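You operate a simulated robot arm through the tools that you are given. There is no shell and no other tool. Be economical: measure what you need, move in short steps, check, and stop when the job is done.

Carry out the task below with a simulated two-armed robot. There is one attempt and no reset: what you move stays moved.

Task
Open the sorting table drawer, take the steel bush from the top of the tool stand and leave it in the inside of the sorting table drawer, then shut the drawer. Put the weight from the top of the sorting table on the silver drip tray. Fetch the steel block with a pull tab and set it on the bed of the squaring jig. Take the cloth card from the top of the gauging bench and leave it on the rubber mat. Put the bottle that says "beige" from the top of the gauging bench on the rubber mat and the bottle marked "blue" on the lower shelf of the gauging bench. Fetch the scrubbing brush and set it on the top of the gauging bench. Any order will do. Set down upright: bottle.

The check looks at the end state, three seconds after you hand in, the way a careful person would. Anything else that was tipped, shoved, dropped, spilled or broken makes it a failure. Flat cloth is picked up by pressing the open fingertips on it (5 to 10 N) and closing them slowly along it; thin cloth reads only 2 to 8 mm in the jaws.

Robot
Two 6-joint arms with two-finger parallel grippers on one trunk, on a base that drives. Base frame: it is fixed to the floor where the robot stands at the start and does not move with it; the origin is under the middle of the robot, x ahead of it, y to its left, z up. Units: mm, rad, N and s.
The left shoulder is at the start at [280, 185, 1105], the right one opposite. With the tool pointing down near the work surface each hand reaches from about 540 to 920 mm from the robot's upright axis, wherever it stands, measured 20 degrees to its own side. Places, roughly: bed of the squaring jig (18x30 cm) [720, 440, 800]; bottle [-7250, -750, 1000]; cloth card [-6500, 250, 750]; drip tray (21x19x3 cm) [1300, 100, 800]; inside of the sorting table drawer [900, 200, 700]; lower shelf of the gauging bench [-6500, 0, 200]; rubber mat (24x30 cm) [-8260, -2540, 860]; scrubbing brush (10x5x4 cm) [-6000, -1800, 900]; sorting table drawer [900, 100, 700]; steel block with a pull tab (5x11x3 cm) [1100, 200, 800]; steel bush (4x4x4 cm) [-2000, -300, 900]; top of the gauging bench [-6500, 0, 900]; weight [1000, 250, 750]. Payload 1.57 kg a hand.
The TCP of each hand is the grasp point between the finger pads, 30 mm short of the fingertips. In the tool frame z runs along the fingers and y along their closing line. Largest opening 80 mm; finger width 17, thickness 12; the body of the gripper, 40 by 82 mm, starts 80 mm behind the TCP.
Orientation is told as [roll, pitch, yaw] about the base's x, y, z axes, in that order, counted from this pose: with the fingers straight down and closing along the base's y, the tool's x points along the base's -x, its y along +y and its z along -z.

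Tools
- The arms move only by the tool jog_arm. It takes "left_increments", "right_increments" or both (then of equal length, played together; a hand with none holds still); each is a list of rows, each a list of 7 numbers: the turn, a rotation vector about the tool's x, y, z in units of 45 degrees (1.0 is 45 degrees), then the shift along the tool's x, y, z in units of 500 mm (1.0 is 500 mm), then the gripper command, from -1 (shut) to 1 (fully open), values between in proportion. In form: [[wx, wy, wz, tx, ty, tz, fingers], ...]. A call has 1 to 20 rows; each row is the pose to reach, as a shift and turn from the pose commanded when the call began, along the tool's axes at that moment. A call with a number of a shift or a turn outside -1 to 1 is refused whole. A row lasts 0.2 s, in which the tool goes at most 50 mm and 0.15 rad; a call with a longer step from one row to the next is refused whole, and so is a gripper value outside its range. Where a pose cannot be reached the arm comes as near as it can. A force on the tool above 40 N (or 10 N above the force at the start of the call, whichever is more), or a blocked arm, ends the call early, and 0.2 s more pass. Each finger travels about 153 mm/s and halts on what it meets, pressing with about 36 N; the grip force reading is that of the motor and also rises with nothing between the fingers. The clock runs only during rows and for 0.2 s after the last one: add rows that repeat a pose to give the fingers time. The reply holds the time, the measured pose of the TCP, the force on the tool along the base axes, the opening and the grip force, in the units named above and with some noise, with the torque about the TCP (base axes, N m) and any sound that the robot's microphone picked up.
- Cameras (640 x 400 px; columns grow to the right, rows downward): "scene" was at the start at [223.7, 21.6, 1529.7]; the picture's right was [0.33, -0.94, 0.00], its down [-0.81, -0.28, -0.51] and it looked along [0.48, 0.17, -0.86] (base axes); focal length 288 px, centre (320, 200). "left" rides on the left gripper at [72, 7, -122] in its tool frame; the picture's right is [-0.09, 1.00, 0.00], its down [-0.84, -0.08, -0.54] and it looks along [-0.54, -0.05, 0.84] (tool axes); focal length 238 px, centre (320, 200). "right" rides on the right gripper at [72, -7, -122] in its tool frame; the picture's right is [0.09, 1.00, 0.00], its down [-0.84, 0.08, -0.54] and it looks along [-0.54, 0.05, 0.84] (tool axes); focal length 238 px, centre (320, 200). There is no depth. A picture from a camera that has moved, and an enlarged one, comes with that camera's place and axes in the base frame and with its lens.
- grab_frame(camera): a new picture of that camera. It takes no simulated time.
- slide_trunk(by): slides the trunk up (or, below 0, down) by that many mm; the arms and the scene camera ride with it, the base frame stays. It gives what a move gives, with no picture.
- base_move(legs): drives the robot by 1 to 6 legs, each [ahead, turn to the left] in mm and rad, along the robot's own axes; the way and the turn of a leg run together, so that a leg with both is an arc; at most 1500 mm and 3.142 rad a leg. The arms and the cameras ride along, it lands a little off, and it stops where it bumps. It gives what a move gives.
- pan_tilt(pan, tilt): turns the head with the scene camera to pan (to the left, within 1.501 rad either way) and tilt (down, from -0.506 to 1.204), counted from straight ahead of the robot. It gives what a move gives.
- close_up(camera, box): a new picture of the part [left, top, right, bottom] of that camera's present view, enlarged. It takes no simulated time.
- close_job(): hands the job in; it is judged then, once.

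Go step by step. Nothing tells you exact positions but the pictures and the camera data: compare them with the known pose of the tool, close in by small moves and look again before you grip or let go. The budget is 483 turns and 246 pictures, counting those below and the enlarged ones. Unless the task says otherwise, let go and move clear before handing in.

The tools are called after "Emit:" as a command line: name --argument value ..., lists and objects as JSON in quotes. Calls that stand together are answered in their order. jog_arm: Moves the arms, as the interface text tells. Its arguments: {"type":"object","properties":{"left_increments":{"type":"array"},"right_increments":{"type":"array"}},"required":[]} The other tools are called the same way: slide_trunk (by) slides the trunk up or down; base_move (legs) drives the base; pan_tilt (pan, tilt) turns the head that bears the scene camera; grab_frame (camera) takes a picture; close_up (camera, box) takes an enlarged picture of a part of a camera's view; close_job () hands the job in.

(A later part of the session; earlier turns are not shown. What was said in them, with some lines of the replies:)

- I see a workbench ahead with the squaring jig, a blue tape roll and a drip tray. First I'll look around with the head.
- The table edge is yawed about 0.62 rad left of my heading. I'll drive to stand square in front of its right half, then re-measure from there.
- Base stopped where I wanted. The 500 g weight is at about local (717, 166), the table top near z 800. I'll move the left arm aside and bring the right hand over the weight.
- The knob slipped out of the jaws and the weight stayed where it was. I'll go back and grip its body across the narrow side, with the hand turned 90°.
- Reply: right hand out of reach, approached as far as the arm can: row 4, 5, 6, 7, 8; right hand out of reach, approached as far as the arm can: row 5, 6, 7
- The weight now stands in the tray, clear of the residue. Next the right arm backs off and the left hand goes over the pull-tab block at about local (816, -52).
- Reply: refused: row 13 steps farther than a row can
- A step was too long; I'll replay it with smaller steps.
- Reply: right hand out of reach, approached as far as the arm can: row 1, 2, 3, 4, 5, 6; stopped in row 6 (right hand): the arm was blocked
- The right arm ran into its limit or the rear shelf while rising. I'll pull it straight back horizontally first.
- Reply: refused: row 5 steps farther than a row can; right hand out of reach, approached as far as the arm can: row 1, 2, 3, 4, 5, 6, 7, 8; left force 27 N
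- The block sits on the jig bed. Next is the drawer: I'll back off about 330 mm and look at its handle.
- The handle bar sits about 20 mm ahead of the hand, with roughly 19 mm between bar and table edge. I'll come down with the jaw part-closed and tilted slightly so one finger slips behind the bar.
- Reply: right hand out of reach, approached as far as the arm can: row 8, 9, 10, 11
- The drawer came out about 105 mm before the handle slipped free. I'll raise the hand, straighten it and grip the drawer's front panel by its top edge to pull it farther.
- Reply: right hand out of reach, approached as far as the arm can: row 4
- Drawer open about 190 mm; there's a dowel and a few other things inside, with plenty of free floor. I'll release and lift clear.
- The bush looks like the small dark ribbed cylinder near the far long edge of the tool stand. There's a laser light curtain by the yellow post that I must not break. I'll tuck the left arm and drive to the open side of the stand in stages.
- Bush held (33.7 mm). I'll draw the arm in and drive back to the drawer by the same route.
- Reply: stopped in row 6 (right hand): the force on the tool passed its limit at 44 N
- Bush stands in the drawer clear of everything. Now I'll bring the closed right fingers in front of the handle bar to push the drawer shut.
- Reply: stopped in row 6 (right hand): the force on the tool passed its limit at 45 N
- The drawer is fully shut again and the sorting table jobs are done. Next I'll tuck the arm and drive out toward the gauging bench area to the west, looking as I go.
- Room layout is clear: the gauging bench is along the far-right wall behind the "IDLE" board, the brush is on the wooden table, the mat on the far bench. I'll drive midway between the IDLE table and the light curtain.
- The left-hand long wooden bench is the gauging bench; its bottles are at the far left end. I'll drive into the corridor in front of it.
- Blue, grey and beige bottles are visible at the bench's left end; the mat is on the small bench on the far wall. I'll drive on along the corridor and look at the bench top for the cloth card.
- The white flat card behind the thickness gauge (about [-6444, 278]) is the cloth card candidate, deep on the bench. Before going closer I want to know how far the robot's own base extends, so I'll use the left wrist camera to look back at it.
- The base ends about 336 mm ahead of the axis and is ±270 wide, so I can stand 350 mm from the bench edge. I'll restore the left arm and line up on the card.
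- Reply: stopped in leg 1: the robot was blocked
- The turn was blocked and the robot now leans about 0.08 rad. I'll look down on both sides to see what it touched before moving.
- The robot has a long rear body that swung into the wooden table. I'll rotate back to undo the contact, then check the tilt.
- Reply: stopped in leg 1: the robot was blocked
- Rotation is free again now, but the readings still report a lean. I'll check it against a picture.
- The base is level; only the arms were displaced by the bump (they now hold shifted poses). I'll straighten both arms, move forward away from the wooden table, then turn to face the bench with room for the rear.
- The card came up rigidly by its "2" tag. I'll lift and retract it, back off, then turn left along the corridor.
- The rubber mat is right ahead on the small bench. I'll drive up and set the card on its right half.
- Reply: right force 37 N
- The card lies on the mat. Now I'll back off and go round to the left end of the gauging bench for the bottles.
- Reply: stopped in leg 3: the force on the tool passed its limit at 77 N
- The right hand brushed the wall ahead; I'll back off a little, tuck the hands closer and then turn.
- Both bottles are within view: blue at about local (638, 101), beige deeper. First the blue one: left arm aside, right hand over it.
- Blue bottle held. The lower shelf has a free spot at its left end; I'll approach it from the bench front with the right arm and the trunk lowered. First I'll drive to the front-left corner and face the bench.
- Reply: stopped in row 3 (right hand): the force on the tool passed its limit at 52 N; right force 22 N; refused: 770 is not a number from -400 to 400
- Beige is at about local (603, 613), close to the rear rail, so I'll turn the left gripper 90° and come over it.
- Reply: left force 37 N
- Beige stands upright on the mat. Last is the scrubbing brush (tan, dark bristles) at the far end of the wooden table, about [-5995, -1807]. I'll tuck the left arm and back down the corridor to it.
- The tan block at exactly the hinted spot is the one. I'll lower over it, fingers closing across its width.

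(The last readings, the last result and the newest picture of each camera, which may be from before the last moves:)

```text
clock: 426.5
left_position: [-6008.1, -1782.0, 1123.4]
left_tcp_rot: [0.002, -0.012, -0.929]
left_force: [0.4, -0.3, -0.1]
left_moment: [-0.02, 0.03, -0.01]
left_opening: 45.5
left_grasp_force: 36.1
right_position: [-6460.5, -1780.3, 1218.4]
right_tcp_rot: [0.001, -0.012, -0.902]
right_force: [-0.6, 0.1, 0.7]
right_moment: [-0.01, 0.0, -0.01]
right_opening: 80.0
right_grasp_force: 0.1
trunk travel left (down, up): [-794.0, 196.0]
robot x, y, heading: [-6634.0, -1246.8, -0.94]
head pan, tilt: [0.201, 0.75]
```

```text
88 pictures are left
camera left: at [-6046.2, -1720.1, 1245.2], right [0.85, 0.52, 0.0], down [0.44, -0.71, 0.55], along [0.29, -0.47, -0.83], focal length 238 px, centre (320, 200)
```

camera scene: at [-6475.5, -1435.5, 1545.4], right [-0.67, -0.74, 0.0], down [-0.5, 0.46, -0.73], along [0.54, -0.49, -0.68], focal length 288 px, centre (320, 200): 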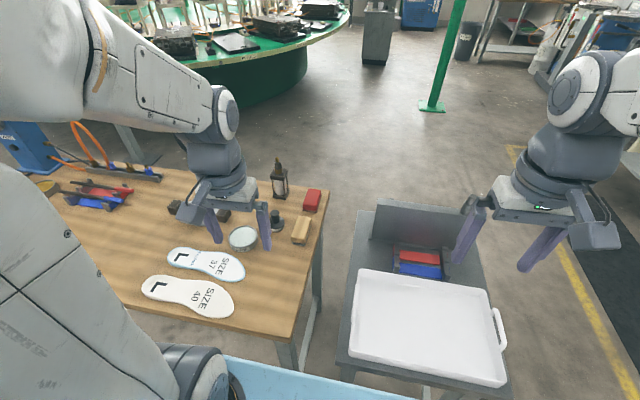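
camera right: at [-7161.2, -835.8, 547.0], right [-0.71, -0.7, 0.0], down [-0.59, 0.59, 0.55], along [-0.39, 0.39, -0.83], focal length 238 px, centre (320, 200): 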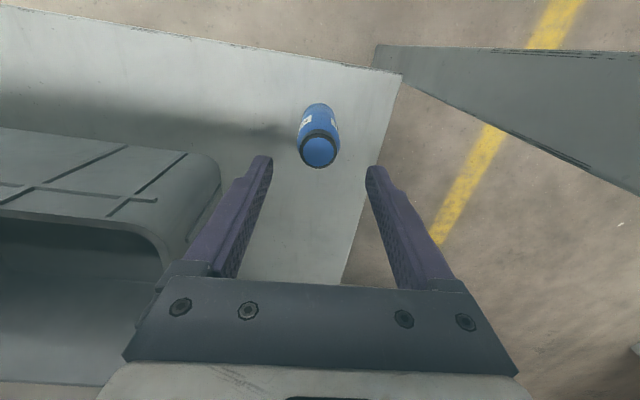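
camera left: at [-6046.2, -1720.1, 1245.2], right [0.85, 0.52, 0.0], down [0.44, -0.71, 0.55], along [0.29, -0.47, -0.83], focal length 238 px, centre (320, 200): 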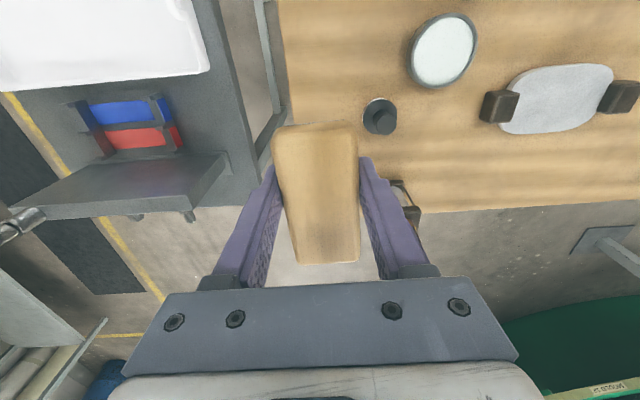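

Brush held (45 mm). I'll retract it, swing back to face west, shift over and turn to face the gauging bench's free left end.

Emit:
jog_arm --left_increments '[[0, 0, 0, 0.08, 0.01, -0.02, -1], [0, 0, 0, 0.16, 0.02, -0.05, -1], [0, 0, 0, 0.24, 0.03, -0.08, -1], [0, 0, 0, 0.32, 0.04, -0.08, -1], [0, 0, 0, 0.4, 0.05, -0.08, -1], [0, 0, 0, 0.48, 0.05, -0.08, -1], [0, 0, 0, 0.52, 0.05, -0.08, -1]]'

Emit:
base_move --legs '[[0, -1.902], [293, 0], [0, -1.227]]'

Emit:
pan_tilt --pan 0.0 --tilt 0.85

Emit:
grab_frame --camera "scene"

```text
clock: 428.1
left_position: [-6145.3, -1561.6, 1158.1]
left_tcp_rot: [0.002, -0.012, -0.928]
left_force: [-1.4, -0.4, -1.2]
left_moment: [0.01, 0.01, 0.01]
left_opening: 45.4
left_grasp_force: 35.8
right_position: [-6461.3, -1780.5, 1219.2]
right_tcp_rot: [0.002, -0.012, -0.905]
right_force: [-0.4, -0.1, 0.4]
right_moment: [0.03, 0.04, 0.01]
right_opening: 80.0
right_grasp_force: 0.0
trunk travel left (down, up): [-794.0, 196.0]
robot x, y, heading: [-6629.0, -1250.7, -0.935]
head pan, tilt: [0.201, 0.75]
```

```text
clock: 437.8
left_position: [-7391.3, -1001.2, 1157.9]
left_tcp_rot: [0.0, -0.013, 2.184]
left_force: [-0.5, 1.1, -0.9]
left_moment: [-0.01, -0.01, 0.04]
left_opening: 45.3
left_grasp_force: 36.0
right_position: [-7069.6, -792.1, 1217.9]
right_tcp_rot: [0.0, -0.013, 2.207]
right_force: [0.0, -0.1, -0.3]
right_moment: [0.01, 0.03, 0.01]
right_opening: 80.2
right_grasp_force: 0.0
trunk travel left (down, up): [-794.0, 196.0]
robot x, y, heading: [-6918.7, -1325.4, 2.169]
head pan, tilt: [0.201, 0.75]
```

```text
clock: 438.5
left_position: [-7389.6, -1001.8, 1158.3]
left_tcp_rot: [0.001, -0.014, 2.182]
left_force: [-1.0, 0.0, -1.3]
left_moment: [-0.01, -0.01, 0.0]
left_opening: 45.6
left_grasp_force: 35.2
right_position: [-7070.8, -791.9, 1218.5]
right_tcp_rot: [0.0, -0.013, 2.206]
right_force: [-0.5, 0.0, -0.7]
right_moment: [0.0, 0.03, 0.0]
right_opening: 80.2
right_grasp_force: 0.1
trunk travel left (down, up): [-794.0, 196.0]
robot x, y, heading: [-6917.6, -1329.1, 2.175]
head pan, tilt: [0.0, 0.85]
```

```text
87 pictures are left
camera scene: at [-7049.6, -1131.3, 1537.4], right [0.82, 0.57, 0.0], down [0.42, -0.62, -0.66], along [-0.37, 0.54, -0.75], focal length 288 px, centre (320, 200)
```

scene: 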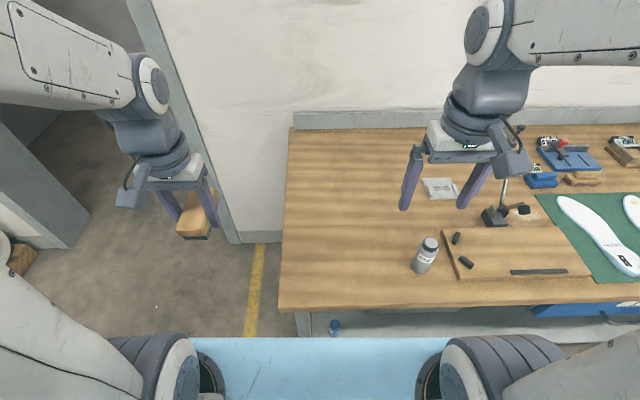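

Emit:
jog_arm --left_increments '[[0, 0, 0, 0, 0, 0, -1], [0, 0, 0, -0.03, -0.05, 0, -1], [0, 0, 0, -0.07, -0.12, 0, -1], [0, 0, 0, -0.11, -0.19, 0, -1], [0, 0, 0, -0.15, -0.26, 0, -1], [0, 0, 0, -0.19, -0.33, 0, -1], [0, 0, 0, -0.24, -0.4, 0, -1], [0, 0, 0, -0.282, -0.464, 0.02, -1], [0, 0, 0, -0.282, -0.464, 0.1, -1], [0, 0, 0, -0.282, -0.464, 0.18, -1], [0, 0, 0, -0.282, -0.464, 0.26, -1], [0, 0, 0, -0.282, -0.464, 0.34, -1], [0, 0, 0, -0.282, -0.464, 0.42, -1]]' --right_increments '[[0, 0, 0, 0, -0.08, 0, 1], [0, 0, 0, 0, -0.16, 0, 1], [0, 0, 0, 0, -0.2, 0, 1], [0, 0, 0, 0, -0.2, 0, 1], [0, 0, 0, 0, -0.2, 0, 1], [0, 0, 0, 0, -0.2, 0, 1], [0, 0, 0, 0, -0.2, 0, 1], [0, 0, 0, 0, -0.2, 0, 1], [0, 0, 0, 0, -0.2, 0, 1], [0, 0, 0, 0, -0.2, 0, 1], [0, 0, 0, 0, -0.2, 0, 1], [0, 0, 0, 0, -0.2, 0, 1], [0, 0, 0, 0, -0.2, 0, 1]]'

Emit:
grab_frame --camera "left"

Emit:
grab_frame --camera "scene"

```text
clock: 441.3
left_position: [-7284.6, -752.8, 950.2]
left_tcp_rot: [0.0, -0.013, 2.184]
left_force: [0.1, 0.5, -1.4]
left_moment: [-0.02, -0.08, 0.01]
left_opening: 45.4
left_grasp_force: 36.2
right_position: [-6990.1, -731.0, 1219.0]
right_tcp_rot: [0.0, -0.013, 2.205]
right_force: [0.5, 0.4, -1.2]
right_moment: [0.02, 0.02, -0.02]
right_opening: 79.9
right_grasp_force: 0.0
trunk travel left (down, up): [-794.0, 196.0]
robot x, y, heading: [-6912.7, -1326.6, 2.168]
head pan, tilt: [0.0, 0.85]
```

```text
86 pictures are left
camera left: at [-7247.0, -815.3, 1071.5], right [-0.87, -0.5, 0.0], down [-0.41, 0.72, 0.55], along [-0.28, 0.48, -0.83], focal length 238 px, centre (320, 200)
```

left: 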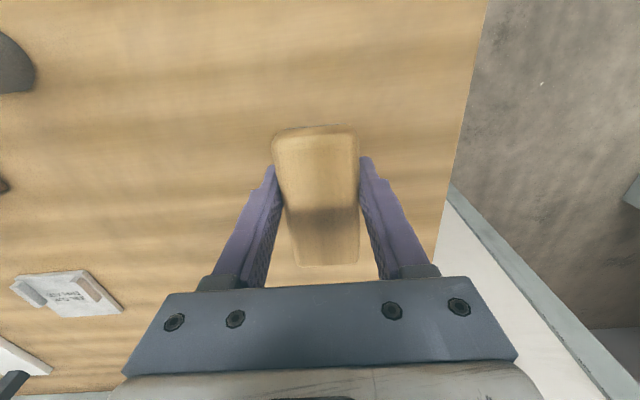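

```text
85 pictures are left
camera scene: at [-7049.4, -1131.4, 1537.4], right [0.83, 0.56, 0.0], down [0.42, -0.62, -0.66], along [-0.37, 0.54, -0.75], focal length 288 px, centre (320, 200)
```

scene: 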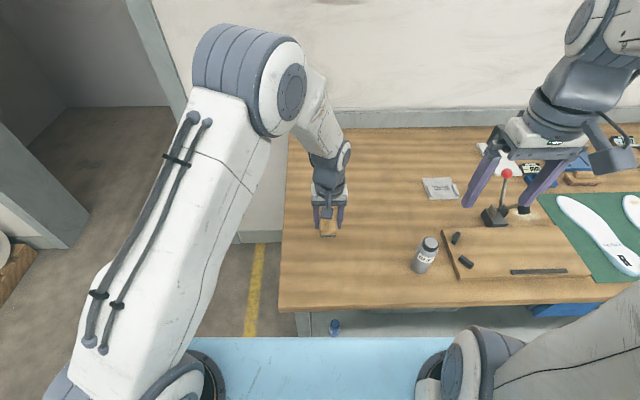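

Emit:
jog_arm --left_increments '[[0, 0, 0, 0, 0, 0.04, -1], [0, 0, 0, 0, 0, 0.07, -1], [0, 0, 0, 0, 0, 0.08, -1], [0, 0, 0, 0, 0, 0.087, -1], [0, 0, 0, 0, 0, 0.094, -1], [0, 0, 0, 0, 0, 0.1, -1]]'

```text
clock: 442.7
left_position: [-7283.6, -749.6, 901.1]
left_tcp_rot: [0.001, -0.012, 2.183]
left_force: [0.7, 0.3, -1.7]
left_moment: [-0.02, -0.01, -0.02]
left_opening: 45.3
left_grasp_force: 36.3
right_position: [-6988.5, -731.9, 1219.0]
right_tcp_rot: [-0.001, -0.013, 2.206]
right_force: [-0.6, 0.2, 0.6]
right_moment: [-0.02, 0.04, -0.03]
right_opening: 79.8
right_grasp_force: 0.1
trunk travel left (down, up): [-794.0, 196.0]
robot x, y, heading: [-6916.4, -1332.3, 2.169]
head pan, tilt: [0.0, 0.85]
```

Emit:
jog_arm --left_increments '[[0, 0, 0, 0, 0, 0.005, -1], [0, 0, 0, 0, 0, 0.01, -1], [0, 0, 0, 0, 0, 0.015, -1], [0, 0, 0, 0, 0, 0.02, -1]]'

Emit:
close_up --camera "scene" --box '[280, 170, 400, 260]'

```text
clock: 443.7
left_position: [-7284.3, -749.5, 890.9]
left_tcp_rot: [-0.001, -0.016, 2.182]
left_force: [-0.7, -4.2, 11.1]
left_moment: [-0.04, -0.01, 0.03]
left_opening: 45.7
left_grasp_force: 35.5
right_position: [-6989.3, -731.6, 1219.8]
right_tcp_rot: [0.001, -0.013, 2.206]
right_force: [-0.5, -0.8, 0.6]
right_moment: [0.0, -0.02, 0.0]
right_opening: 79.9
right_grasp_force: 0.1
trunk travel left (down, up): [-794.0, 196.0]
robot x, y, heading: [-6914.8, -1331.0, 2.169]
head pan, tilt: [0.0, 0.85]
```

```text
4.44 times, centred on (340, 215) of scene
camera zoom: at [-7049.2, -1131.8, 1537.8], right [0.83, 0.56, 0.0], down [0.42, -0.62, -0.66], along [-0.37, 0.54, -0.75], focal length 1280 px, centre (231, 133)
```

zoom: 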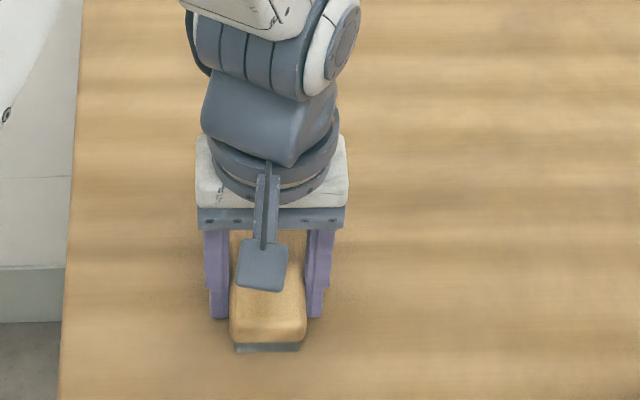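

Contact at about 11 N, so the brush rests on the bench top. I'll release and lift clear.

Emit:
jog_arm --left_increments '[[0, 0, 0, 0, 0, 0, -1], [0, 0, 0, 0, 0, 0, 0.25], [0, 0, 0, 0, 0, 0, 0.6], [0, 0, 0, 0, 0, 0, 0.6], [0, 0, 0, 0, 0, -0.06, 0.6], [0, 0, 0, 0, 0, -0.15, 0.6], [0, 0, 0, 0, 0, -0.24, 0.6], [0, 0, 0, 0, 0, -0.33, 0.6], [0, 0, 0, 0, 0, -0.42, 0.6], [0, 0, 0, 0, 0, -0.5, 0.6], [0, 0, 0, 0.06, 0.06, -0.54, 0.6], [0, 0, 0, 0.13, 0.12, -0.54, 0.6], [0, 0, 0, 0.2, 0.18, -0.54, 0.6]]'

Emit:
grab_frame --camera "scene"

Emit:
close_up --camera "scene" --box '[270, 170, 470, 345]'

```text
clock: 446.5
left_position: [-7298.1, -886.3, 1157.9]
left_tcp_rot: [0.001, -0.014, 2.181]
left_force: [0.0, -0.1, 0.1]
left_moment: [-0.04, 0.02, -0.01]
left_opening: 63.9
left_grasp_force: 0.1
right_position: [-6988.0, -732.0, 1220.2]
right_tcp_rot: [0.001, -0.012, 2.206]
right_force: [-0.2, 0.2, -1.9]
right_moment: [0.04, -0.01, 0.03]
right_opening: 80.0
right_grasp_force: 0.1
trunk travel left (down, up): [-794.0, 196.0]
robot x, y, heading: [-6917.6, -1327.3, 2.168]
head pan, tilt: [0.0, 0.85]
```

```text
83 pictures are left
camera scene: at [-7049.5, -1131.1, 1537.4], right [0.83, 0.56, 0.0], down [0.42, -0.62, -0.66], along [-0.37, 0.54, -0.75], focal length 288 px, centre (320, 200)
```

scene: 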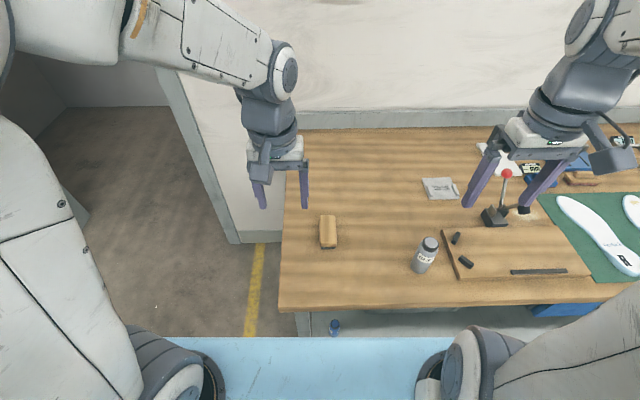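

```text
2.29 times, centred on (370, 258) of scene
camera zoom: at [-7049.5, -1131.1, 1537.4], right [0.83, 0.56, 0.0], down [0.42, -0.62, -0.66], along [-0.37, 0.54, -0.75], focal length 659 px, centre (206, 69)
```

zoom: 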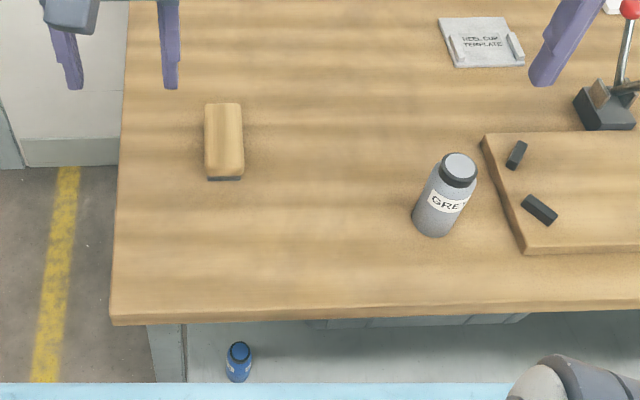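

Everything is where it should be, as far as the pictures show: the brush is on the bench, blue is on its lower shelf, and beige and the card are on the mat. I'm handing the job in.

Emit:
close_job

```text
The job is handed in.
```

I handed the job in with all seven placements made. The pictures show each item where it was asked for and both bottles upright, but I have not seen the check's result.

Two things the check might look at:
- **Bump:** turning beside the gauging bench, the robot's rear struck the wooden table. Everything I could see on that table afterwards was still standing, but I did not check whether the table itself shifted.
- **Which brush:** several brush-like blocks were about. I took the tan one because it matched the position you gave.
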